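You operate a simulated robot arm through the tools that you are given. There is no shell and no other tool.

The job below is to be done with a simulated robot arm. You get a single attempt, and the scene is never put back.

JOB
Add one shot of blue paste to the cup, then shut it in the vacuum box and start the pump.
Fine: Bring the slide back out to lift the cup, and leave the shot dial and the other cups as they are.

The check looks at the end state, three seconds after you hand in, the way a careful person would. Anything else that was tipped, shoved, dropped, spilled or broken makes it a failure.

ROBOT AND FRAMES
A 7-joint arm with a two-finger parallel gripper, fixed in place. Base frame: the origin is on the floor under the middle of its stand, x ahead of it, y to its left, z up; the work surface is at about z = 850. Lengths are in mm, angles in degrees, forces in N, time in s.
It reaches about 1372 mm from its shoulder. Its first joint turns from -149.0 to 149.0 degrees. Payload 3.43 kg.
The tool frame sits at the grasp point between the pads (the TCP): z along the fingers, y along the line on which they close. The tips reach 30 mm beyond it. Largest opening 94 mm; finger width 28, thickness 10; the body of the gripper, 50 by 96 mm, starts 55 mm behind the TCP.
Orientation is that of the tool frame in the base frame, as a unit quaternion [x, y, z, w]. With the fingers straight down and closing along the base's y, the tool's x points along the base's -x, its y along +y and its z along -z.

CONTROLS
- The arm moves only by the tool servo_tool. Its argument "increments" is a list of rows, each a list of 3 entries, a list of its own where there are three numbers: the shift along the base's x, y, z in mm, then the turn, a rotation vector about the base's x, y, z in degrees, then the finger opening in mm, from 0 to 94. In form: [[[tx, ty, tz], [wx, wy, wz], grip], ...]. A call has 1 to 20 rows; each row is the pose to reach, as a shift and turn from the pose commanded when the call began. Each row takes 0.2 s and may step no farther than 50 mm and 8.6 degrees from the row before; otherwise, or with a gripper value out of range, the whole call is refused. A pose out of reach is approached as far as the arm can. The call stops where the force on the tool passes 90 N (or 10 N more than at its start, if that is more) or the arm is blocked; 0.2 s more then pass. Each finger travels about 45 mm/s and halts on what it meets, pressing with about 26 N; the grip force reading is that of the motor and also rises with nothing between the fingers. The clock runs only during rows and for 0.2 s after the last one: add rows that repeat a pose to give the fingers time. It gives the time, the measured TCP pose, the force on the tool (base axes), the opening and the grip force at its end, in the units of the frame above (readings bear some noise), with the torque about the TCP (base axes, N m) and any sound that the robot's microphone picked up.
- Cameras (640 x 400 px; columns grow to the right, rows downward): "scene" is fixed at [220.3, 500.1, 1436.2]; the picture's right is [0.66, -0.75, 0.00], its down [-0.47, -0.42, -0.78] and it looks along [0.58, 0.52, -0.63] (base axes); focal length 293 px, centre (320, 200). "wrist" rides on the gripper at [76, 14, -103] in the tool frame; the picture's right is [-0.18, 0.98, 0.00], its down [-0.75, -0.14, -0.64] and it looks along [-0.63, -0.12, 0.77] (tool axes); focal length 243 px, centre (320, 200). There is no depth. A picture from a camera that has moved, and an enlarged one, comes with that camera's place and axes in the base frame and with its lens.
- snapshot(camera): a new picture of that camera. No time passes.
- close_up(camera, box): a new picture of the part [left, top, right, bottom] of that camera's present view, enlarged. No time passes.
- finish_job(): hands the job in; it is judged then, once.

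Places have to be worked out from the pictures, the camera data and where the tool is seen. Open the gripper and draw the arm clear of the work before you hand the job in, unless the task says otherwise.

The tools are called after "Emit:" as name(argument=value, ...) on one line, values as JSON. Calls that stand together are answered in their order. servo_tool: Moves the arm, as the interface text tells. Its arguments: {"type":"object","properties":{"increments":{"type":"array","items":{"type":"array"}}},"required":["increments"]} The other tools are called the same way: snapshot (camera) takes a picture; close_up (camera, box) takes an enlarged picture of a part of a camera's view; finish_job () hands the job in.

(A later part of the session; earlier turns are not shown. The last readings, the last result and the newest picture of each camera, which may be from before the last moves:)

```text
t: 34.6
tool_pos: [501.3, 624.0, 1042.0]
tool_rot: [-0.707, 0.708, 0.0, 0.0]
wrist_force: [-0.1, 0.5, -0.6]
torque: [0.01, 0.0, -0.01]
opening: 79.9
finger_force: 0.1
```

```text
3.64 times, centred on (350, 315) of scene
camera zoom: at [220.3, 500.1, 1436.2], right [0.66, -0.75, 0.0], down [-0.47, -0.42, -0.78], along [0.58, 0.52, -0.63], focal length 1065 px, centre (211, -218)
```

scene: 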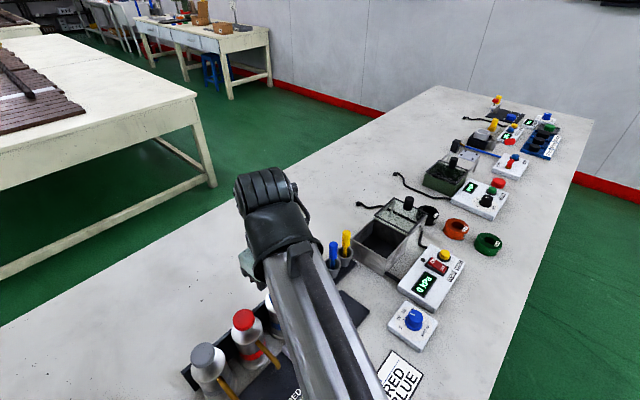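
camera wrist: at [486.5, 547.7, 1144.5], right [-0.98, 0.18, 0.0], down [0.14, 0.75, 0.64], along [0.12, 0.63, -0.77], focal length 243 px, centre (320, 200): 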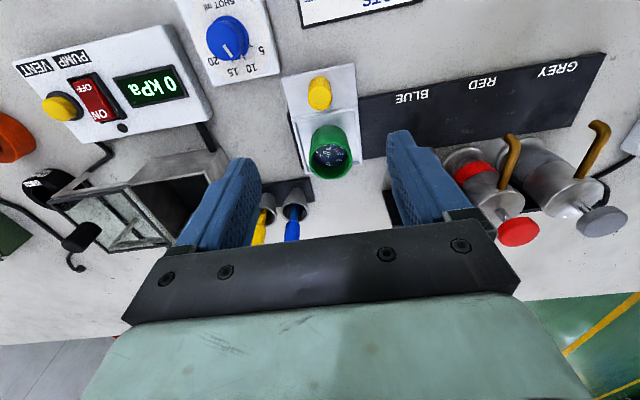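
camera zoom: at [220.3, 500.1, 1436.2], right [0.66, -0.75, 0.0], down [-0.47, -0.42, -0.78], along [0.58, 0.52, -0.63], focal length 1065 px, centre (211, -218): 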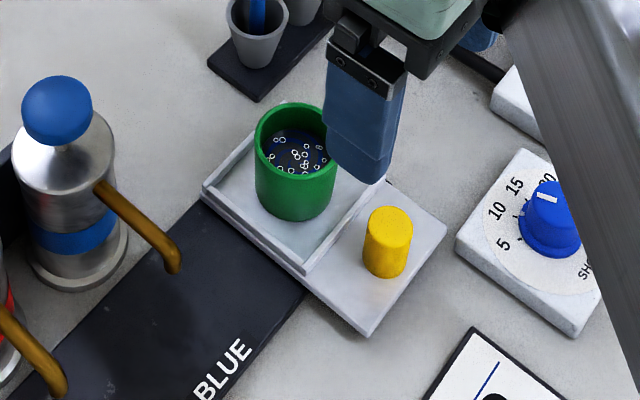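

The cup is at ≈ (500.8, 684), back on the slide at its start position. I move over it with the fingers open and descend to TCP z≈905 so the tips stay above the tray rim.

Emit:
servo_tool(increments=[[[0, 30, 0], [0, 0, 0], 80], [[-0.5, 60, 0], [0, 0, 0], 80], [[-0.5, 60, -40], [0, 0, 0], 80], [[-0.5, 60, -80], [0, 0, 0], 80], [[-0.5, 60, -100], [0, 0, 0], 80], [[-0.5, 60, -100], [0, 0, 0], 80]])

Emit:
snapshot(camera="wrist")

Emit:
close_up(camera="scene", box=[280, 240, 420, 350])

```text
t: 36.0
tool_pos: [500.0, 682.4, 940.3]
tool_rot: [-0.707, 0.707, 0.0, -0.001]
wrist_force: [0.3, 0.2, 0.2]
torque: [-0.01, 0.0, 0.0]
opening: 80.1
finger_force: 0.1
```

```text
taken
camera wrist: at [486.8, 606.8, 1042.3], right [-0.98, 0.18, 0.0], down [0.14, 0.75, 0.64], along [0.12, 0.63, -0.77], focal length 243 px, centre (320, 200)
```

wrist: 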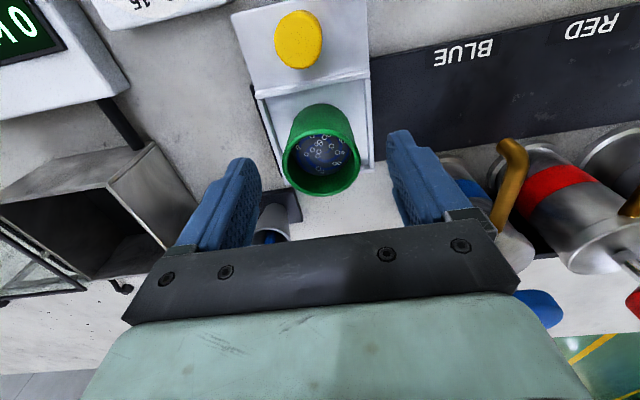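

```text
3.64 times, centred on (350, 295) of scene
camera zoom: at [220.3, 500.1, 1436.2], right [0.66, -0.75, 0.0], down [-0.47, -0.42, -0.78], along [0.58, 0.52, -0.63], focal length 1065 px, centre (211, -146)
```

zoom: 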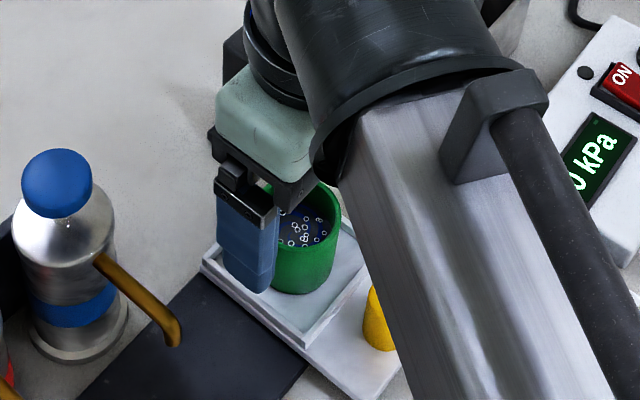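

Cup centre measures (501, 684.5); fingers straddle it. I descend to z≈905 and close gently.

Emit:
servo_tool(increments=[[[0.3, 0.7, -15], [0, 0, 0], 80], [[0.3, 0.7, -28], [0, 0, 0], 80], [[0.3, 0.7, -35], [0, 0, 0], 80], [[0.3, 0.7, -35], [0, 0, 0], 80]])

Emit:
snapshot(camera="wrist")

Emit:
close_up(camera="scene", box=[300, 260, 400, 340])

```text
t: 37.0
tool_pos: [501.1, 682.9, 904.1]
tool_rot: [0.707, -0.707, 0.0, 0.0]
wrist_force: [0.9, 0.2, -0.5]
torque: [0.02, -0.01, 0.01]
opening: 79.9
finger_force: 0.1
```

```text
taken
camera wrist: at [486.6, 607.4, 1006.6], right [-0.98, 0.18, 0.0], down [0.14, 0.75, 0.64], along [0.12, 0.63, -0.77], focal length 243 px, centre (320, 200)
```

wrist: 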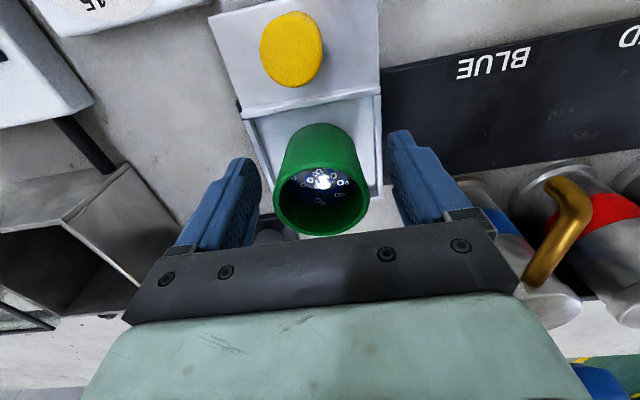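

```text
5.00 times, centred on (350, 300) of scene
camera zoom: at [220.3, 500.1, 1436.2], right [0.66, -0.75, 0.0], down [-0.47, -0.42, -0.78], along [0.58, 0.52, -0.63], focal length 1464 px, centre (170, -300)
```

zoom: 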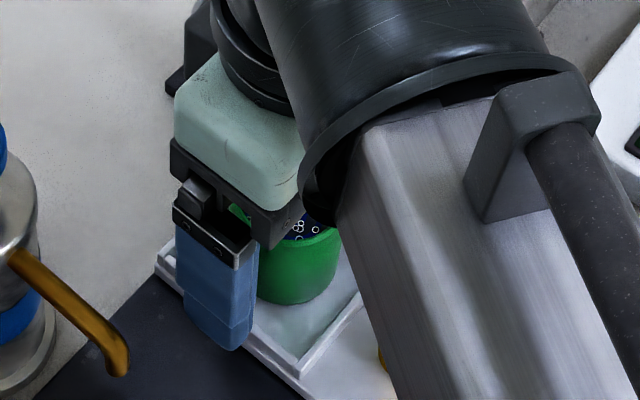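

Position is good. Closing on the cup.

Emit:
servo_tool(increments=[[[0, 0, 0], [0, 0, 0], 65], [[0, 0, 0], [0, 0, 0], 52], [[0, 0, 0], [0, 0, 0], 46], [[0, 0, 0], [0, 0, 0], 42], [[0, 0, 0], [0, 0, 0], 40], [[0, 0, 0], [0, 0, 0], 40]])

Emit:
snapshot(camera="wrist")

```text
t: 38.4
tool_pos: [499.4, 683.9, 903.7]
tool_rot: [-0.706, 0.708, 0.0, 0.0]
wrist_force: [-4.4, 0.3, -1.8]
torque: [0.32, 0.29, -0.08]
opening: 75.7
finger_force: 44.7
```

```text
taken
camera wrist: at [486.4, 607.5, 1006.6], right [-0.98, 0.18, 0.0], down [0.14, 0.75, 0.64], along [0.12, 0.63, -0.77], focal length 243 px, centre (320, 200)
```

wrist: 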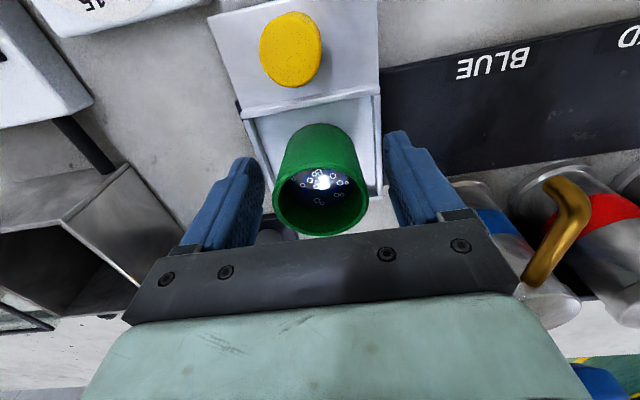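

The fingers stopped at 75.7 mm – the tips met the tray's raised side walls, not the cup. I open again, rise 13 mm and retry higher on the cup.

Emit:
servo_tool(increments=[[[0, 0, 0], [0, 0, 0], 82], [[0, 0, 0], [0, 0, 0], 82], [[0, 0, 5], [0, 0, 0], 82], [[0, 0, 13], [0, 0, 0], 82], [[0, 0, 13], [0, 0, 0], 82]])

Emit:
close_up(camera="scene", box=[300, 260, 400, 340])

Emit:
close_up(camera="wrist", box=[200, 60, 440, 250])

```text
t: 39.6
tool_pos: [499.3, 683.6, 918.6]
tool_rot: [-0.707, 0.707, 0.0, 0.0]
wrist_force: [-0.6, -0.5, -0.7]
torque: [-0.01, 0.02, 0.0]
opening: 81.8
finger_force: 0.1
```

```text
5.00 times, centred on (350, 300) of scene
camera zoom: at [220.3, 500.1, 1436.2], right [0.66, -0.75, 0.0], down [-0.47, -0.42, -0.78], along [0.58, 0.52, -0.63], focal length 1464 px, centre (170, -300)
```

zoom: 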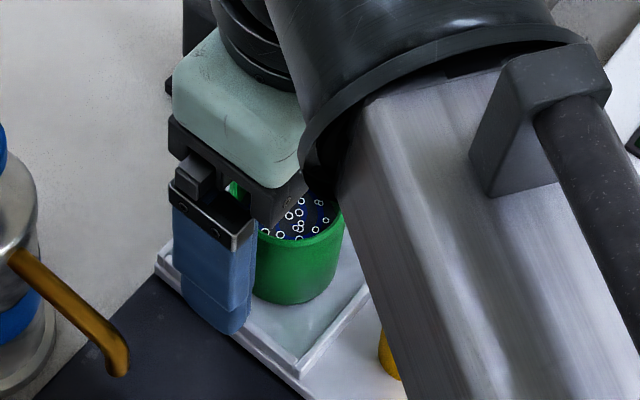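

```text
2.11 times, centred on (320, 155) of wrist
camera zoom: at [485.9, 607.5, 1021.0], right [-0.98, 0.18, 0.0], down [0.14, 0.75, 0.64], along [0.12, 0.63, -0.77], focal length 511 px, centre (320, 295)
```

zoom: 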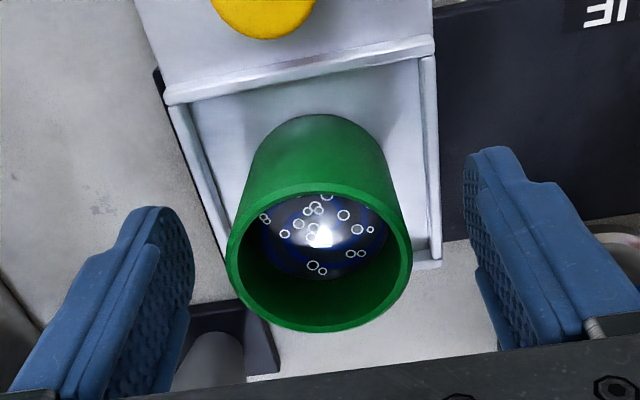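

The tray and cup did not move. I close again at this higher level, checking the opening.

Emit:
servo_tool(increments=[[[0.5, 0.3, 0], [0, 0, 0], 68], [[0.5, 0.3, 0], [0, 0, 0], 58], [[0.5, 0.3, 0], [0, 0, 0], 58]])

```text
t: 40.4
tool_pos: [500.1, 684.0, 918.7]
tool_rot: [0.707, -0.707, 0.0, 0.0]
wrist_force: [-0.6, -0.3, 0.2]
torque: [0.0, -0.01, 0.0]
opening: 57.9
finger_force: 0.0
```

Clear of the walls now (57.9 mm). I close the rest of the way onto the cup.

Emit:
servo_tool(increments=[[[0, 0, 0], [0, 0, 0], 50], [[0, 0, 0], [0, 0, 0], 46], [[0, 0, 0], [0, 0, 0], 42], [[0, 0, 0], [0, 0, 0], 38], [[0, 0, 0], [0, 0, 0], 38]])

Emit:
snapshot(camera="wrist")

```text
t: 41.6
tool_pos: [499.8, 685.0, 919.1]
tool_rot: [-0.707, 0.708, 0.0, -0.001]
wrist_force: [0.3, 0.7, 0.4]
torque: [0.01, -0.01, 0.0]
opening: 46.9
finger_force: 26.1
```

```text
taken
camera wrist: at [486.4, 607.7, 1021.4], right [-0.98, 0.18, 0.0], down [0.14, 0.75, 0.64], along [0.12, 0.63, -0.77], focal length 243 px, centre (320, 200)
```

wrist: 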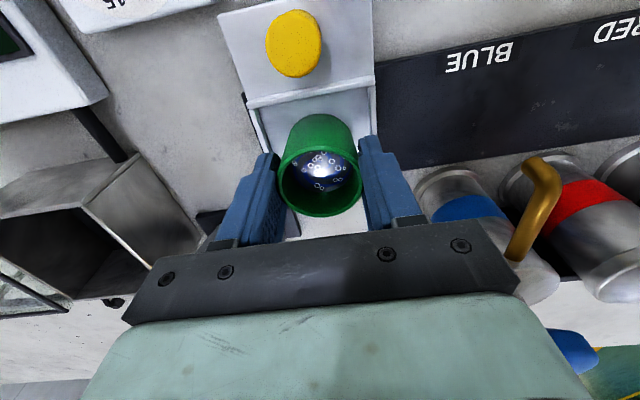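

The cup is held (46.9 mm, 26 N). I lift it gently and check.

Emit:
servo_tool(increments=[[[0, 0, 2], [0, 0, 0], 38], [[0, 0, 6], [0, 0, 0], 38], [[0, 0, 12], [0, 0, 0], 38], [[0, 0, 20], [0, 0, 0], 38], [[0, 0, 20], [0, 0, 0], 38]])

Emit:
snapshot(camera="wrist")

Emit:
close_up(camera="scene", box=[300, 250, 400, 330])

```text
t: 42.8
tool_pos: [499.8, 685.4, 938.1]
tool_rot: [-0.706, 0.708, 0.0, 0.0]
wrist_force: [-0.1, 0.6, -1.6]
torque: [-0.02, 0.0, -0.03]
opening: 47.0
finger_force: 26.4
```

```text
taken
camera wrist: at [486.6, 609.0, 1041.0], right [-0.98, 0.18, 0.0], down [0.14, 0.75, 0.64], along [0.12, 0.63, -0.77], focal length 243 px, centre (320, 200)
```

wrist: 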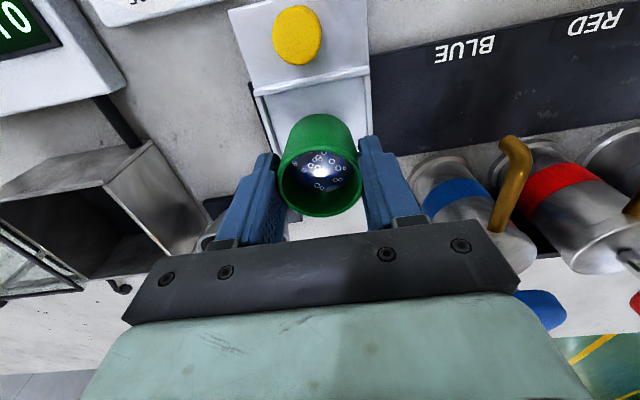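

```text
5.00 times, centred on (350, 290) of scene
camera zoom: at [220.3, 500.1, 1436.2], right [0.66, -0.75, 0.0], down [-0.47, -0.42, -0.78], along [0.58, 0.52, -0.63], focal length 1464 px, centre (170, -250)
```

zoom: 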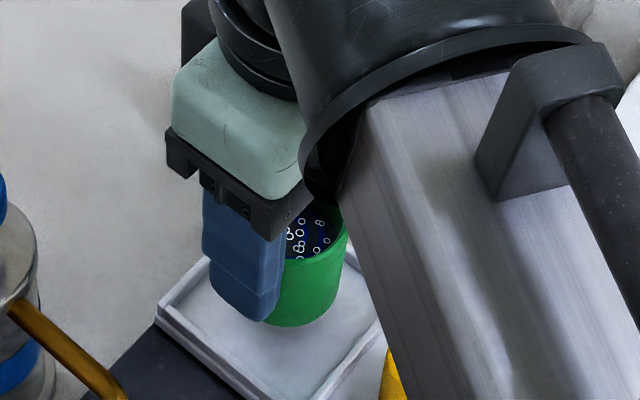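

The cup is lifted cleanly. I raise it to TCP z≈1060, clear of everything (spatula tops ≈ 970).

Emit:
servo_tool(increments=[[[0, 0, 6], [0, 0, 0], 38], [[0, 0, 16], [0, 0, 0], 38], [[0, 0, 30], [0, 0, 0], 38], [[0, 0, 45], [0, 0, 0], 38], [[0, 0, 60], [0, 0, 0], 38], [[0, 0, 75], [0, 0, 0], 38], [[0, 0, 90], [0, 0, 0], 38], [[0, 0, 105], [0, 0, 0], 38], [[0, 0, 116], [0, 0, 0], 38], [[0, 0, 121], [0, 0, 0], 38], [[0, 0, 122], [0, 0, 0], 38], [[0, 0, 122], [0, 0, 0], 38]])

Emit:
snapshot(camera="wrist")

Emit:
snapshot(camera="scene")

```text
t: 45.4
tool_pos: [501.9, 685.0, 1062.4]
tool_rot: [0.707, -0.707, -0.001, -0.001]
wrist_force: [0.1, -0.1, -0.4]
torque: [-0.03, 0.0, 0.0]
opening: 47.1
finger_force: 26.2
```

```text
taken
camera wrist: at [487.3, 609.0, 1163.9], right [-0.98, 0.18, 0.0], down [0.14, 0.75, 0.64], along [0.12, 0.63, -0.77], focal length 243 px, centre (320, 200)
```

wrist: 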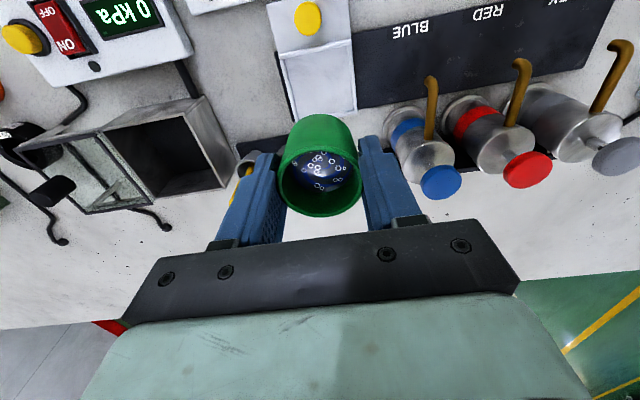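

```text
taken
```

scene: 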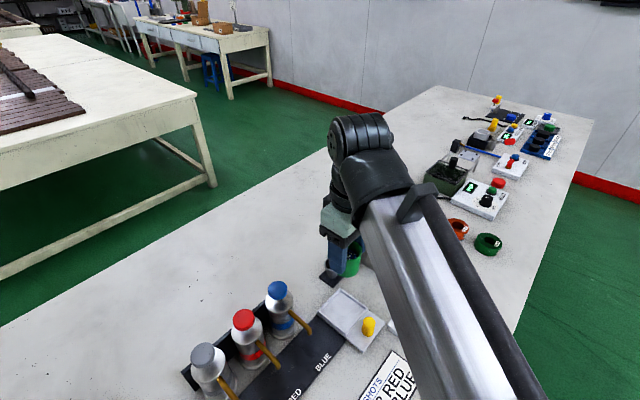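

The cup is held up clear. I enlarge the vacuum box from this view to refine its geometry before crossing over.

Emit:
close_up(camera="wrist", box=[0, 80, 260, 260])

```text
2.22 times, centred on (130, 170) of wrist
camera zoom: at [487.3, 609.0, 1163.9], right [-0.98, 0.18, 0.0], down [0.14, 0.75, 0.64], along [0.12, 0.63, -0.77], focal length 539 px, centre (742, 267)
```

zoom: 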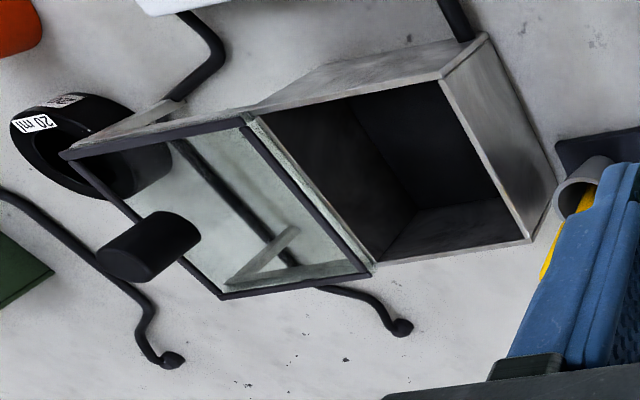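

Box measures x 644–744.5, y 675.5–773.5 at rim z≈912, centre (694, 724.5). I carry the cup there at constant height, gently.

Emit:
servo_tool(increments=[[[5, 1, 0], [0, 0, 0], 38], [[15, 3, 0], [0, 0, 0], 38], [[30, 6, 0], [0, 0, 0], 38], [[48, 10, 0], [0, 0, 0], 38], [[66, 14, 0], [0, 0, 0], 38], [[84, 17, 0], [0, 0, 0], 38], [[102, 21, 0], [0, 0, 0], 38], [[120, 25, 0], [0, 0, 0], 38], [[138, 29, 0], [0, 0, 0], 38], [[156, 33, 0], [0, 0, 0], 38], [[172, 36, 0], [0, 0, 0], 38], [[184, 38, 0], [0, 0, 0], 38], [[190, 39.5, 0], [0, 0, 0], 38], [[192.5, 40, 0], [0, 0, 0], 38], [[192.5, 40, 0], [0, 0, 0], 38]])

Emit:
snapshot(camera="wrist")

Emit:
snapshot(camera="scene")

```text
t: 48.6
tool_pos: [692.7, 723.3, 1061.3]
tool_rot: [-0.707, 0.708, 0.0, 0.0]
wrist_force: [-0.1, 0.4, -0.1]
torque: [0.03, 0.0, 0.03]
opening: 47.2
finger_force: 26.2
```

```text
taken
camera wrist: at [679.8, 648.2, 1163.3], right [-0.98, 0.18, 0.0], down [0.14, 0.75, 0.64], along [0.12, 0.63, -0.77], focal length 243 px, centre (320, 200)
```

wrist: 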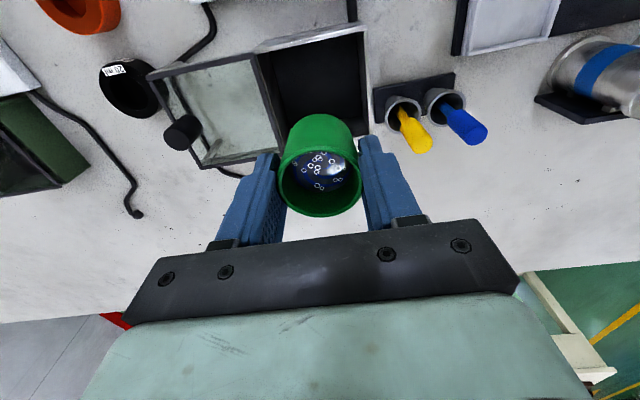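

```text
taken
```

scene: 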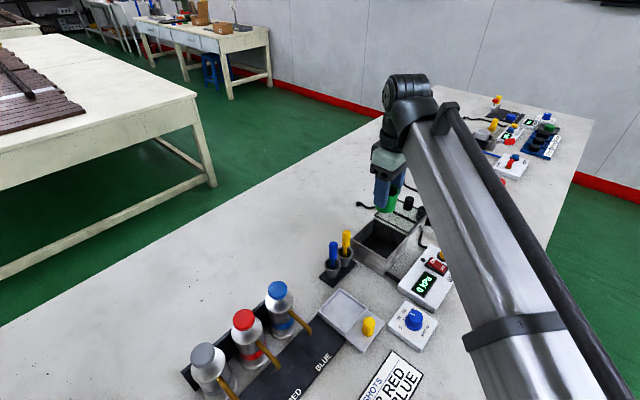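

I verify the box position from this closer view before lowering.

Emit:
close_up(camera="wrist", box=[130, 0, 400, 200])

Emit:
close_up(camera="scene", box=[330, 170, 450, 290])

```text
2.00 times, centred on (265, 100) of wrist
camera zoom: at [679.8, 648.2, 1163.3], right [-0.98, 0.18, 0.0], down [0.14, 0.75, 0.64], along [0.12, 0.63, -0.77], focal length 485 px, centre (430, 400)
```

zoom: 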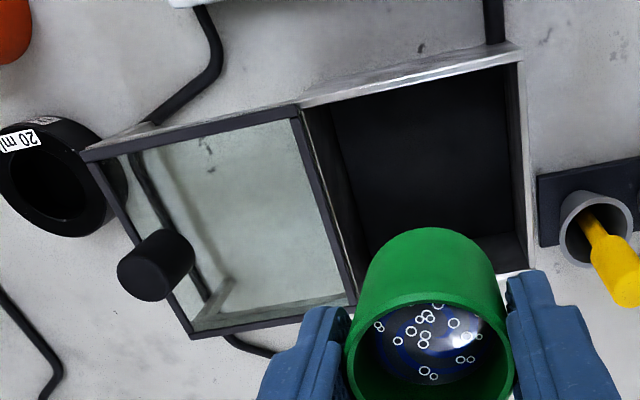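

```text
3.33 times, centred on (390, 230) of scene
camera zoom: at [220.3, 500.1, 1436.2], right [0.66, -0.75, 0.0], down [-0.47, -0.42, -0.78], along [0.58, 0.52, -0.63], focal length 976 px, centre (87, 100)
```

zoom: 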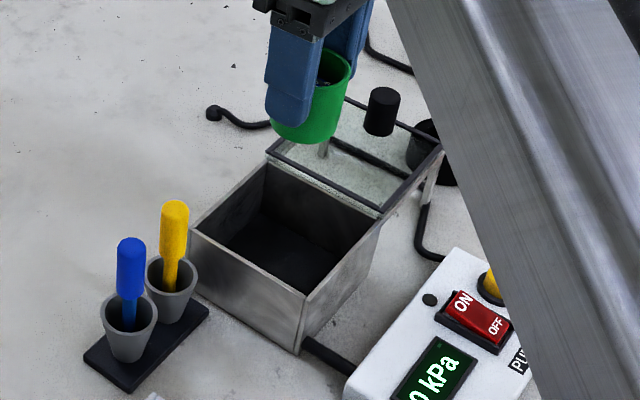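

Centre of the box is (694.5, 723); the cup is over it. I lower it in stages with force watch.

Emit:
servo_tool(increments=[[[0.5, 0, -5], [0, 0, 0], 38], [[0.5, 0, -15], [0, 0, 0], 38], [[0.5, 0, -30], [0, 0, 0], 38], [[0.5, 0, -45], [0, 0, 0], 38], [[0.5, 0, -60], [0, 0, 0], 38], [[0.5, 0, -75], [0, 0, 0], 38], [[0.5, 0, -85], [0, 0, 0], 38], [[0.5, 0, -90], [0, 0, 0], 38], [[0.5, 0, -90], [0, 0, 0], 38]])

Emit:
snapshot(camera="wrist")

Emit:
close_up(camera="scene", box=[330, 170, 450, 290])

```text
t: 50.6
tool_pos: [693.3, 723.8, 970.4]
tool_rot: [0.707, -0.707, 0.0, -0.001]
wrist_force: [-0.6, -0.1, 0.0]
torque: [0.01, 0.02, 0.01]
opening: 47.0
finger_force: 25.7
```

```text
taken
camera wrist: at [680.1, 648.5, 1073.7], right [-0.98, 0.18, 0.0], down [0.14, 0.75, 0.64], along [0.12, 0.63, -0.77], focal length 243 px, centre (320, 200)
```

wrist: 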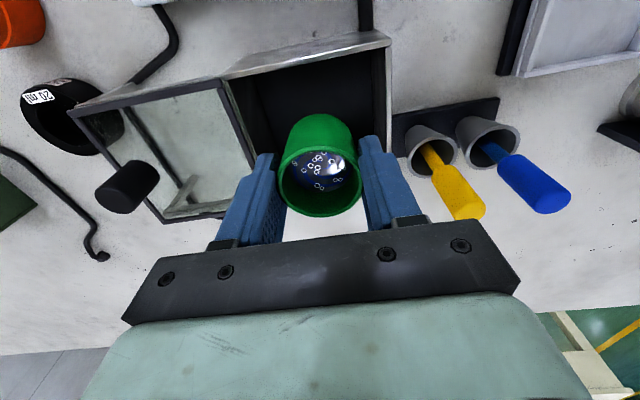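

```text
3.33 times, centred on (390, 230) of scene
camera zoom: at [220.3, 500.1, 1436.2], right [0.66, -0.75, 0.0], down [-0.47, -0.42, -0.78], along [0.58, 0.52, -0.63], focal length 976 px, centre (87, 100)
```

zoom: 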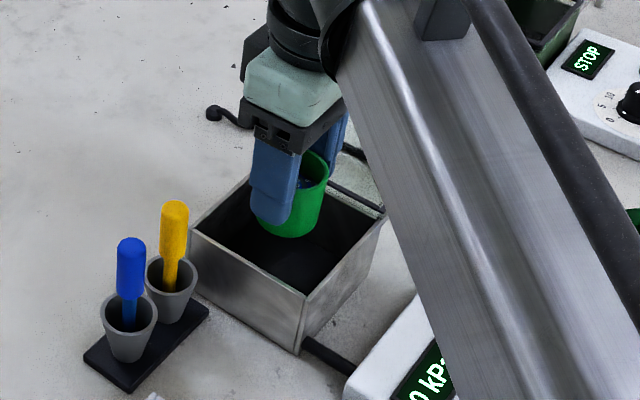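

Aligned over the opening. Lowering further into the box.

Emit:
servo_tool(increments=[[[0, 0, -6], [0, 0, 0], 38], [[0, 0, -14], [0, 0, 0], 38], [[0, 0, -22], [0, 0, 0], 38], [[0, 0, -30], [0, 0, 0], 38], [[0, 0, -38], [0, 0, 0], 38], [[0, 0, -42], [0, 0, 0], 38], [[0, 0, -42], [0, 0, 0], 38]])

Emit:
snapshot(camera="wrist")

```text
t: 52.2
tool_pos: [694.4, 723.9, 929.9]
tool_rot: [-0.707, 0.707, 0.0, 0.0]
wrist_force: [0.7, -0.5, -1.1]
torque: [-0.01, 0.0, 0.0]
opening: 47.0
finger_force: 26.2
```

```text
taken
camera wrist: at [680.5, 647.6, 1031.6], right [-0.98, 0.18, 0.0], down [0.14, 0.75, 0.64], along [0.12, 0.63, -0.77], focal length 243 px, centre (320, 200)
```

wrist: 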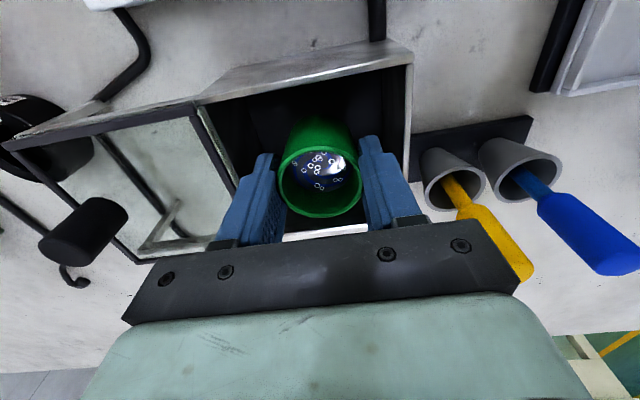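

Cup is inside the box without contact. I lower in 2 mm steps looking for floor contact.

Emit:
servo_tool(increments=[[[0, 0, -2], [0, 0, 0], 38], [[0, 0, -4], [0, 0, 0], 38], [[0, 0, -6], [0, 0, 0], 38], [[0, 0, -8], [0, 0, 0], 38], [[0, 0, -10], [0, 0, 0], 38], [[0, 0, -10], [0, 0, 0], 38]])

```text
t: 53.6
tool_pos: [695.3, 723.9, 918.8]
tool_rot: [0.707, -0.707, 0.0, 0.001]
wrist_force: [-0.3, -0.6, -0.5]
torque: [0.01, 0.02, -0.02]
opening: 47.0
finger_force: 25.4
```

No contact yet at TCP z≈919; continuing in small steps.

Emit:
servo_tool(increments=[[[0, 0, -1], [0, 0, 0], 38], [[0, 0, -2], [0, 0, 0], 38], [[0, 0, -3], [0, 0, 0], 38], [[0, 0, -4], [0, 0, 0], 38], [[0, 0, -4], [0, 0, 0], 38]])

```text
t: 54.8
tool_pos: [693.5, 724.9, 916.0]
tool_rot: [0.707, -0.707, -0.001, 0.0]
wrist_force: [0.4, -0.2, 0.3]
torque: [-0.02, 0.01, -0.02]
opening: 46.9
finger_force: 25.7
```

Emit:
servo_tool(increments=[[[0, 0, -1], [0, 0, 0], 38], [[0, 0, -2], [0, 0, 0], 38], [[0, 0, -3], [0, 0, 0], 38], [[0, 0, -3], [0, 0, 0], 38]])

```text
t: 55.8
tool_pos: [693.2, 723.6, 912.4]
tool_rot: [-0.707, 0.708, 0.0, 0.0]
wrist_force: [1.2, -0.2, -1.1]
torque: [-0.01, 0.01, 0.04]
opening: 47.1
finger_force: 25.8
```

Still free at z≈912; I keep lowering in 1 mm steps.

Emit:
servo_tool(increments=[[[0, 0, -1], [0, 0, 0], 38], [[0, 0, -2], [0, 0, 0], 38], [[0, 0, -3], [0, 0, 0], 38], [[0, 0, -3], [0, 0, 0], 38]])

Emit:
snapshot(camera="wrist")

```text
t: 56.8
tool_pos: [692.7, 724.8, 909.0]
tool_rot: [0.707, -0.707, 0.0, 0.001]
wrist_force: [-0.3, -0.7, -0.4]
torque: [-0.03, 0.02, 0.01]
opening: 47.2
finger_force: 26.3
```

```text
taken
camera wrist: at [679.8, 649.0, 1011.0], right [-0.98, 0.18, 0.0], down [0.14, 0.75, 0.64], along [0.12, 0.63, -0.77], focal length 243 px, centre (320, 200)
```

wrist: 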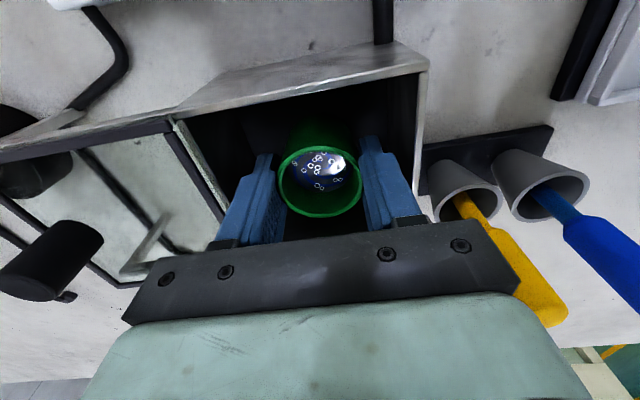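

No contact yet at 909; continuing in 1 mm steps.

Emit:
servo_tool(increments=[[[0, 0, -1], [0, 0, 0], 38], [[0, 0, -2], [0, 0, 0], 38], [[0, 0, -2], [0, 0, 0], 38]])

```text
t: 57.6
tool_pos: [693.3, 725.3, 907.3]
tool_rot: [0.707, -0.707, 0.0, 0.0]
wrist_force: [0.6, 0.5, 1.2]
torque: [0.01, 0.02, 0.01]
opening: 46.9
finger_force: 26.1
```

Force may be beginning to show (1.2 N); another 1–2 mm.

Emit:
servo_tool(increments=[[[0, 0, -1], [0, 0, 0], 38], [[0, 0, -2], [0, 0, 0], 38], [[0, 0, -2], [0, 0, 0], 38]])

```text
t: 58.4
tool_pos: [693.5, 724.1, 905.8]
tool_rot: [-0.707, 0.708, 0.0, 0.002]
wrist_force: [2.7, 1.7, 21.3]
torque: [0.09, -0.03, 0.02]
opening: 47.1
finger_force: 25.8
```

Floor contact (21 N) at TCP z≈906. I ease up half a millimetre and open to 58 mm (room to the walls remains).

Emit:
servo_tool(increments=[[[0, 0, 0.8], [0, 0, 0], 38], [[0, 0, 0.8], [0, 0, 0], 50], [[0, 0, 0.8], [0, 0, 0], 58], [[0, 0, 0.8], [0, 0, 0], 58]])

Emit:
snapshot(camera="wrist")

```text
t: 59.4
tool_pos: [692.6, 724.4, 906.1]
tool_rot: [0.707, -0.707, 0.0, 0.0]
wrist_force: [-0.9, -1.1, 0.4]
torque: [0.0, 0.01, 0.02]
opening: 58.0
finger_force: 0.1
```

```text
taken
camera wrist: at [679.9, 648.3, 1007.7], right [-0.98, 0.18, 0.0], down [0.14, 0.75, 0.64], along [0.12, 0.63, -0.77], focal length 243 px, centre (320, 200)
```

wrist: 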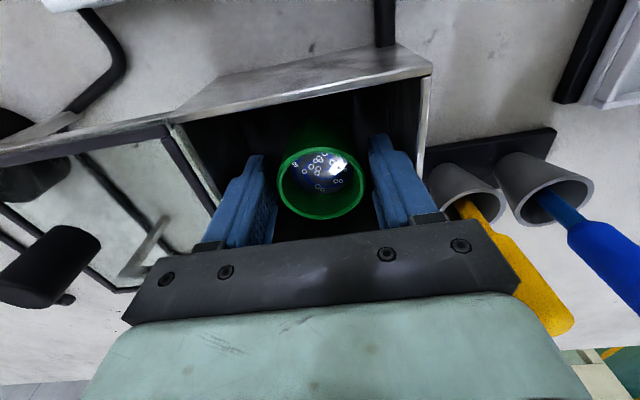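

The cup stands free in the box. I rise straight up.

Emit:
servo_tool(increments=[[[0, 0, 5], [0, 0, 0], 58], [[0, 0, 15], [0, 0, 0], 58], [[0, 0, 35], [0, 0, 0], 58], [[0, 0, 60], [0, 0, 0], 58], [[0, 0, 100], [0, 0, 0], 58], [[0, 0, 140], [0, 0, 0], 58], [[0, 0, 150], [0, 0, 0], 58], [[0, 0, 150], [0, 0, 0], 58]])

Emit:
snapshot(camera="wrist")

Emit:
close_up(camera="wrist", box=[130, 0, 370, 180])

Emit:
close_up(camera="scene", box=[330, 170, 450, 290])

```text
t: 61.2
tool_pos: [692.9, 725.3, 1057.3]
tool_rot: [0.707, -0.707, 0.0, 0.0]
wrist_force: [0.1, -0.3, -0.3]
torque: [-0.04, 0.02, -0.02]
opening: 58.0
finger_force: 0.0
```

```text
taken
camera wrist: at [679.6, 647.8, 1159.4], right [-0.98, 0.18, 0.0], down [0.14, 0.75, 0.64], along [0.12, 0.63, -0.77], focal length 243 px, centre (320, 200)
```

wrist: 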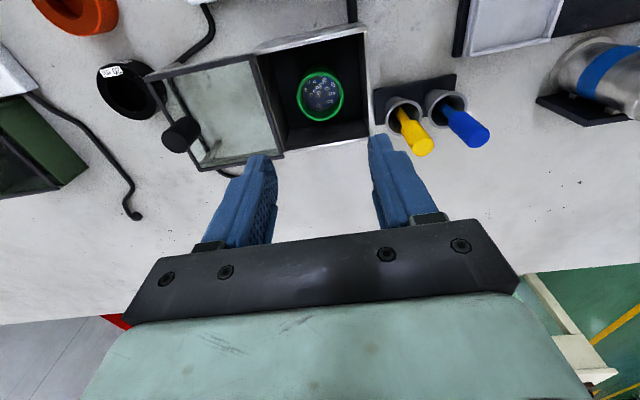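

```text
2.22 times, centred on (250, 90) of wrist
camera zoom: at [679.6, 647.8, 1159.4], right [-0.98, 0.18, 0.0], down [0.14, 0.75, 0.64], along [0.12, 0.63, -0.77], focal length 539 px, centre (476, 444)
```

zoom: 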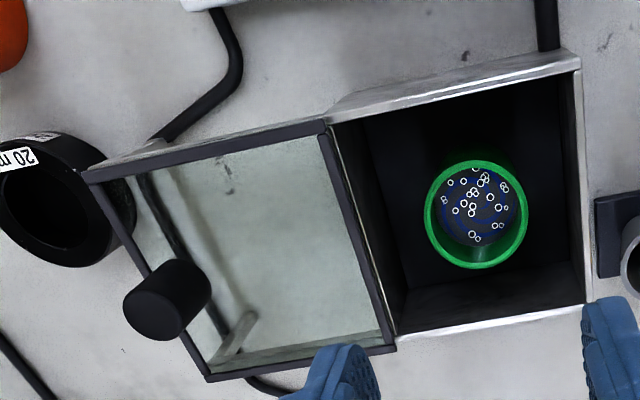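

```text
3.33 times, centred on (390, 230) of scene
camera zoom: at [220.3, 500.1, 1436.2], right [0.66, -0.75, 0.0], down [-0.47, -0.42, -0.78], along [0.58, 0.52, -0.63], focal length 976 px, centre (87, 100)
```

zoom: 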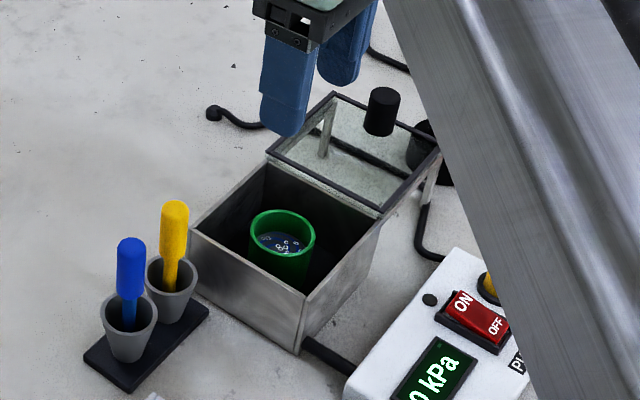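

The cup stands upright in the box with its rim (~z 900) below the box rim (~912). The lid knob is at ≈ (834, 726, top≈944); I move above it to look closer.

Emit:
servo_tool(increments=[[[35, 0, 0], [0, 0, 0], 58], [[70, 0, 0], [0, 0, 0], 58], [[105, 0, 0], [0, 0, 0], 58], [[130, 0, -10], [0, 0, 0], 58], [[141, 1, -30], [0, 0, 0], 58], [[141, 1, -45], [0, 0, 0], 58], [[141, 1, -45], [0, 0, 0], 58]])

Emit:
snapshot(camera="wrist")

Emit:
close_up(camera="wrist", box=[200, 20, 440, 220])

Emit:
close_up(camera="scene", box=[340, 150, 460, 270])

```text
t: 62.8
tool_pos: [834.4, 724.6, 1011.3]
tool_rot: [0.707, -0.707, 0.0, 0.001]
wrist_force: [0.0, -0.4, -0.2]
torque: [-0.02, -0.01, 0.04]
opening: 58.1
finger_force: 0.2
```

```text
taken
camera wrist: at [820.4, 648.7, 1114.2], right [-0.98, 0.18, 0.0], down [0.14, 0.75, 0.64], along [0.12, 0.63, -0.77], focal length 243 px, centre (320, 200)
```

wrist: 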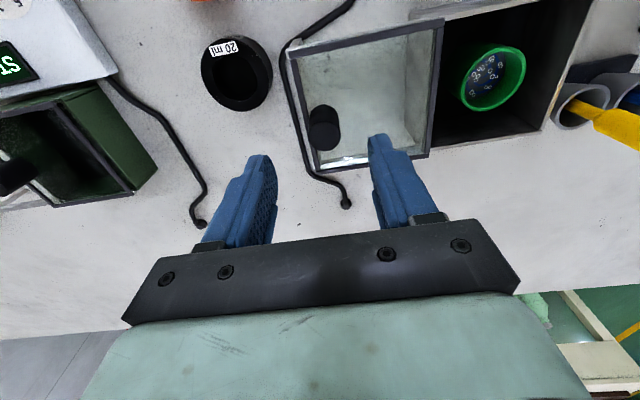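

```text
2.00 times, centred on (320, 120) of wrist
camera zoom: at [820.4, 648.7, 1114.2], right [-0.98, 0.18, 0.0], down [0.14, 0.75, 0.64], along [0.12, 0.63, -0.77], focal length 485 px, centre (320, 360)
```

zoom: 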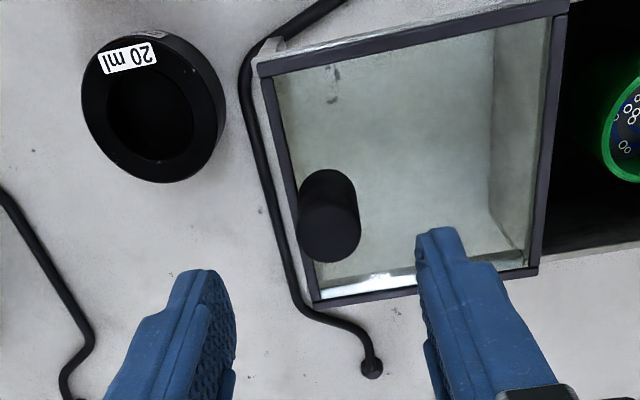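

```text
3.33 times, centred on (400, 210) of scene
camera zoom: at [220.3, 500.1, 1436.2], right [0.66, -0.75, 0.0], down [-0.47, -0.42, -0.78], along [0.58, 0.52, -0.63], focal length 976 px, centre (53, 167)
```

zoom: 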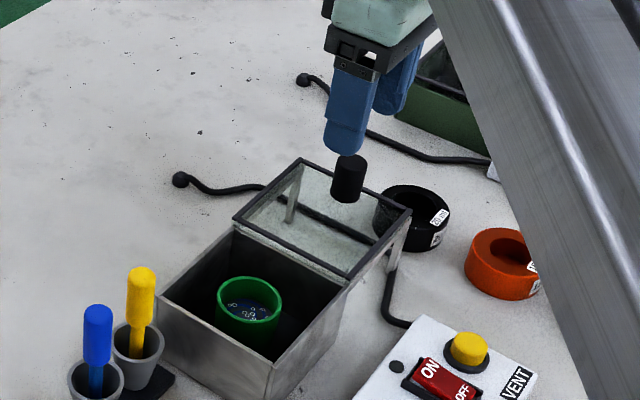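

Knob refined to (831.7, 727), Ø≈23, lid spans x 745–846 – it must slide about −101 mm. I lower the fingers around the knob, keeping the tips above the glass.

Emit:
servo_tool(increments=[[[-2, 2, -15], [0, 0, 0], 50], [[-2, 2, -30], [0, 0, 0], 50], [[-2, 2, -42], [0, 0, 0], 50], [[-2, 2, -50], [0, 0, 0], 50], [[-2, 2, -54], [0, 0, 0], 50], [[-2, 2, -54], [0, 0, 0], 50]])

Emit:
snapshot(camera="wrist")

Emit:
close_up(camera="scene", box=[360, 160, 440, 240])

```text
t: 64.2
tool_pos: [831.9, 726.4, 955.7]
tool_rot: [-0.707, 0.707, -0.001, 0.0]
wrist_force: [-0.8, -0.1, 0.5]
torque: [-0.01, -0.02, -0.02]
opening: 50.1
finger_force: 0.1
```

```text
taken
camera wrist: at [818.5, 650.9, 1058.9], right [-0.98, 0.18, 0.0], down [0.14, 0.75, 0.64], along [0.12, 0.63, -0.77], focal length 243 px, centre (320, 200)
```

wrist: 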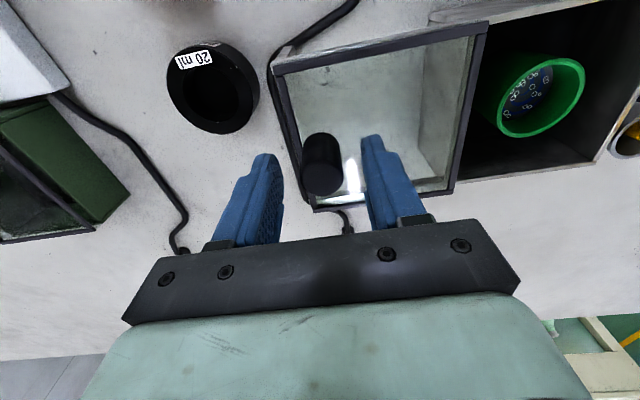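

```text
5.00 times, centred on (400, 200) of scene
camera zoom: at [220.3, 500.1, 1436.2], right [0.66, -0.75, 0.0], down [-0.47, -0.42, -0.78], along [0.58, 0.52, -0.63], focal length 1464 px, centre (-80, 200)
```

zoom: 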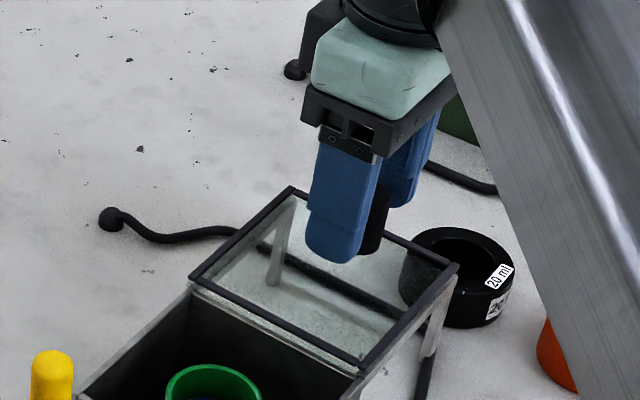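

The knob is between the fingers and the tips are above the glass. I close on the knob.

Emit:
servo_tool(increments=[[[0, 0, 0], [0, 0, 0], 35], [[0, 0, 0], [0, 0, 0], 22], [[0, 0, 0], [0, 0, 0], 16], [[0, 0, 0], [0, 0, 0], 16], [[0, 0, 0], [0, 0, 0], 16]])

Emit:
snapshot(camera="wrist")

```text
t: 65.4
tool_pos: [831.8, 727.5, 956.4]
tool_rot: [-0.707, 0.707, 0.0, -0.001]
wrist_force: [-13.8, -2.1, -4.5]
torque: [0.13, -0.46, 0.01]
opening: 23.9
finger_force: 45.2
```

```text
taken
camera wrist: at [817.5, 651.0, 1059.0], right [-0.98, 0.18, 0.0], down [0.14, 0.75, 0.64], along [0.12, 0.63, -0.77], focal length 243 px, centre (320, 200)
```

wrist: 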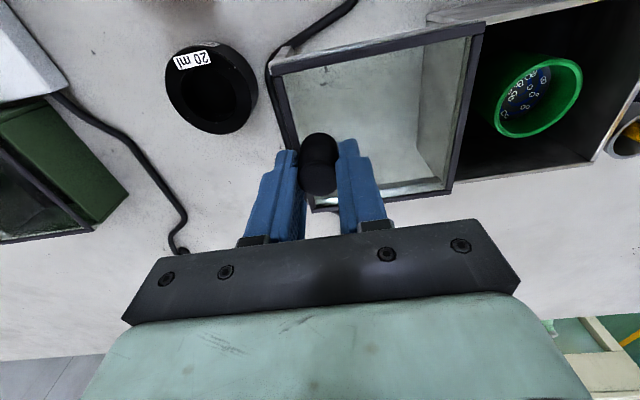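

Gripped (23.9 mm). I slide the lid toward −x slowly and check that it runs freely.

Emit:
servo_tool(increments=[[[-2, 0, 0], [0, 0, 0], 16], [[-6, 0, 0], [0, 0, 0], 16], [[-12, 0, 0], [0, 0, 0], 16], [[-20, 0, 0], [0, 0, 0], 16], [[-20, 0, 0], [0, 0, 0], 16]])

Emit:
snapshot(camera="wrist")

Emit:
close_up(camera="scene", box=[330, 170, 450, 290])

```text
t: 66.6
tool_pos: [812.8, 728.3, 957.5]
tool_rot: [-0.707, 0.708, -0.001, -0.001]
wrist_force: [-1.1, -15.0, -4.1]
torque: [0.7, 0.38, -0.06]
opening: 23.8
finger_force: 44.7
```

```text
taken
camera wrist: at [799.1, 651.1, 1059.2], right [-0.98, 0.19, 0.0], down [0.14, 0.75, 0.64], along [0.12, 0.63, -0.77], focal length 243 px, centre (320, 200)
```

wrist: 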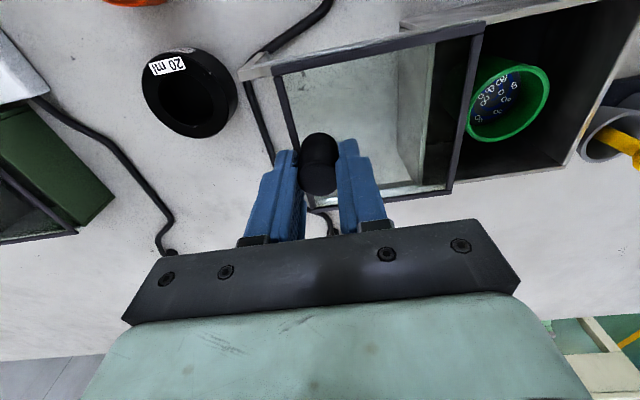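

```text
3.33 times, centred on (390, 230) of scene
camera zoom: at [220.3, 500.1, 1436.2], right [0.66, -0.75, 0.0], down [-0.47, -0.42, -0.78], along [0.58, 0.52, -0.63], focal length 976 px, centre (87, 100)
```

zoom: 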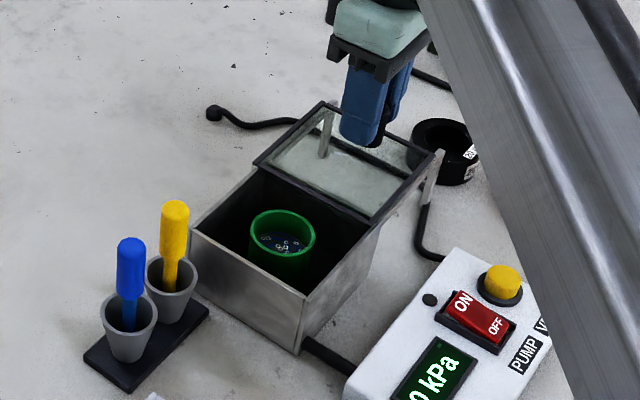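

The lid slides over the box as expected. I continue (with a slight y correction for the side load).

Emit:
servo_tool(increments=[[[-3, -0.6, 0], [0, 0, 0], 16], [[-9, -0.6, 0], [0, 0, 0], 16], [[-17, -0.6, 0], [0, 0, 0], 16], [[-25, -0.6, 0], [0, 0, 0], 16], [[-33, -0.6, 0], [0, 0, 0], 16], [[-41, -0.6, 0], [0, 0, 0], 16], [[-49, -0.6, 0], [0, 0, 0], 16], [[-56, -0.6, 0], [0, 0, 0], 16], [[-60, -0.6, 0], [0, 0, 0], 16], [[-60, -0.6, 0], [0, 0, 0], 16]])

Emit:
close_up(camera="scene", box=[330, 170, 450, 290])

Emit:
snapshot(camera="wrist")

```text
t: 68.8
tool_pos: [752.5, 726.5, 956.8]
tool_rot: [-0.707, 0.707, 0.0, -0.001]
wrist_force: [-0.8, -3.4, -10.8]
torque: [0.03, -0.73, -0.01]
opening: 23.7
finger_force: 45.1
```

```text
3.33 times, centred on (390, 230) of scene
camera zoom: at [220.3, 500.1, 1436.2], right [0.66, -0.75, 0.0], down [-0.47, -0.42, -0.78], along [0.58, 0.52, -0.63], focal length 976 px, centre (87, 100)
```

zoom: 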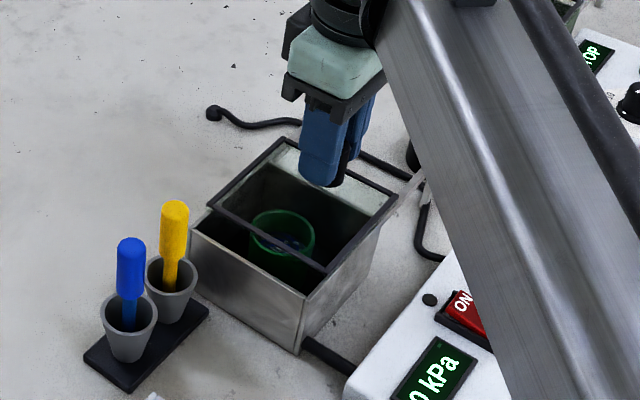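

```text
taken
camera wrist: at [738.7, 650.9, 1059.1], right [-0.98, 0.18, 0.0], down [0.14, 0.75, 0.64], along [0.12, 0.63, -0.77], focal length 243 px, centre (320, 200)
```

wrist: 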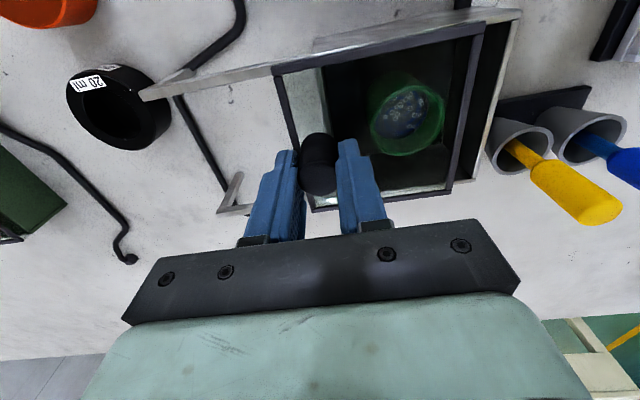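

About 20 mm remain. I move slowly to the closed position, watching for the stop.

Emit:
servo_tool(increments=[[[-4, 0, -0.3], [0, 0, 0], 16], [[-9, 0, -0.3], [0, 0, 0], 16], [[-14, 0, -0.3], [0, 0, 0], 16], [[-17, 0, -0.3], [0, 0, 0], 16], [[-17, 0, -0.3], [0, 0, 0], 16]])

Emit:
close_up(camera="scene", box=[330, 180, 430, 280])

Emit:
close_up(camera="wrist", box=[200, 0, 520, 220])

```text
t: 70.0
tool_pos: [735.6, 727.5, 956.3]
tool_rot: [0.707, -0.707, -0.001, -0.001]
wrist_force: [-1.1, 8.7, 1.4]
torque: [-0.86, -0.28, -0.03]
opening: 23.5
finger_force: 44.8
```

```text
4.00 times, centred on (380, 230) of scene
camera zoom: at [220.3, 500.1, 1436.2], right [0.66, -0.75, 0.0], down [-0.47, -0.42, -0.78], along [0.58, 0.52, -0.63], focal length 1171 px, centre (80, 80)
```

zoom: 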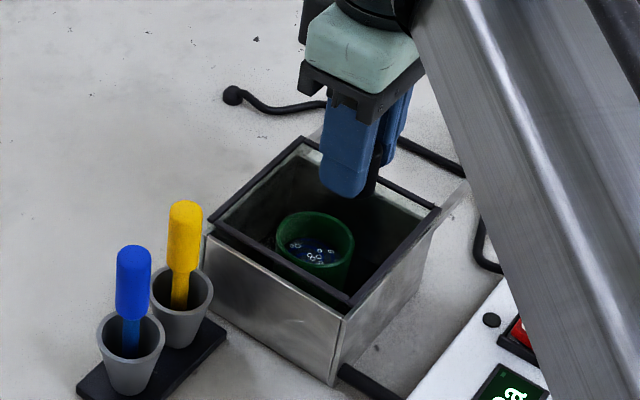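

```text
1.82 times, centred on (360, 110) of wrist
camera zoom: at [721.9, 650.9, 1059.0], right [-0.98, 0.18, 0.0], down [0.14, 0.75, 0.64], along [0.12, 0.63, -0.77], focal length 441 px, centre (247, 364)
```

zoom: 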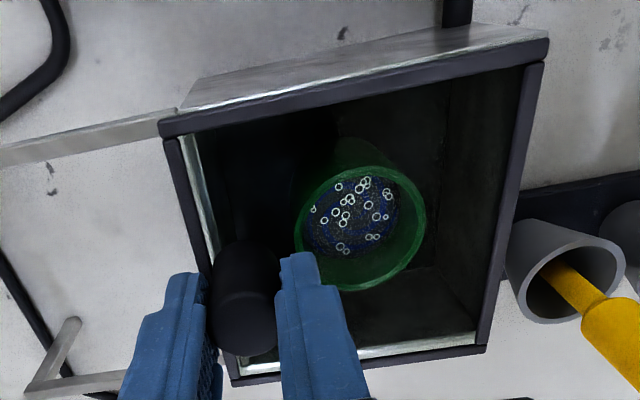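

Nearly closed; about 4 mm left. I creep on in 1 mm steps up to the stop.

Emit:
servo_tool(increments=[[[-1, 0.3, 0], [0, 0, 0], 16], [[-2, 0.3, 0], [0, 0, 0], 16], [[-3, 0.3, 0], [0, 0, 0], 16], [[-4, 0.3, 0], [0, 0, 0], 16], [[-4, 0.3, 0], [0, 0, 0], 16]])

Emit:
close_up(camera="scene", box=[330, 180, 430, 280])

Emit:
close_up(camera="wrist", box=[200, 0, 520, 220])

```text
t: 71.2
tool_pos: [730.6, 728.0, 956.6]
tool_rot: [-0.707, 0.707, 0.0, 0.001]
wrist_force: [0.6, 9.7, 13.0]
torque: [0.48, 0.75, 0.06]
opening: 23.6
finger_force: 44.4
```

```text
4.00 times, centred on (380, 230) of scene
camera zoom: at [220.3, 500.1, 1436.2], right [0.66, -0.75, 0.0], down [-0.47, -0.42, -0.78], along [0.58, 0.52, -0.63], focal length 1171 px, centre (80, 80)
```

zoom: 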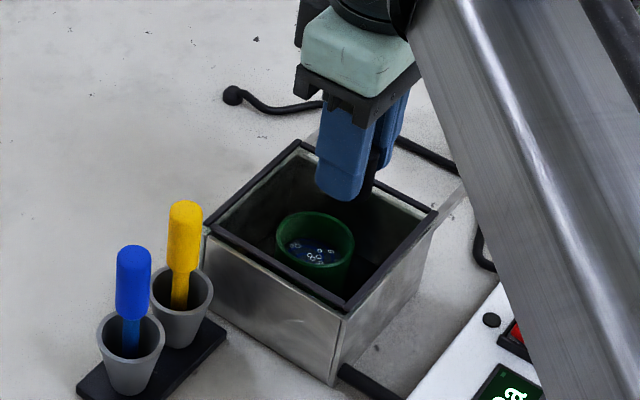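

```text
1.82 times, centred on (360, 110) of wrist
camera zoom: at [717.6, 650.8, 1059.0], right [-0.98, 0.18, 0.0], down [0.14, 0.75, 0.64], along [0.12, 0.63, -0.77], focal length 441 px, centre (247, 364)
```

zoom: 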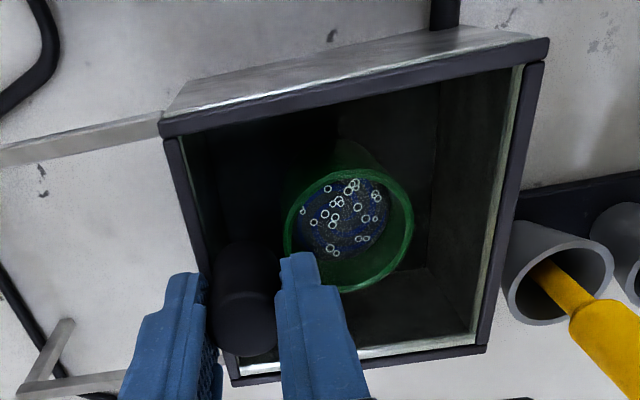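

The lid looks flush with the box. I creep 2 mm more to see if there is a stop.

Emit:
servo_tool(increments=[[[-0.5, 0, 0], [0, 0, 0], 16], [[-1, 0, 0], [0, 0, 0], 16], [[-1.5, 0, 0], [0, 0, 0], 16], [[-1.5, 0, 0], [0, 0, 0], 16]])

Emit:
close_up(camera="scene", box=[350, 200, 420, 270])

```text
t: 72.2
tool_pos: [730.9, 727.1, 956.7]
tool_rot: [0.707, -0.707, -0.001, -0.001]
wrist_force: [11.7, 10.4, 17.5]
torque: [0.19, 0.52, 0.1]
opening: 23.9
finger_force: 44.8
```

```text
5.71 times, centred on (385, 235) of scene
camera zoom: at [220.3, 500.1, 1436.2], right [0.66, -0.75, 0.0], down [-0.47, -0.42, -0.78], along [0.58, 0.52, -0.63], focal length 1673 px, centre (-51, 0)
```

zoom: 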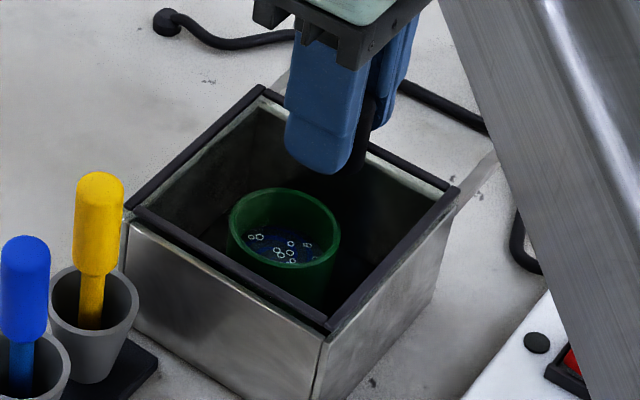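

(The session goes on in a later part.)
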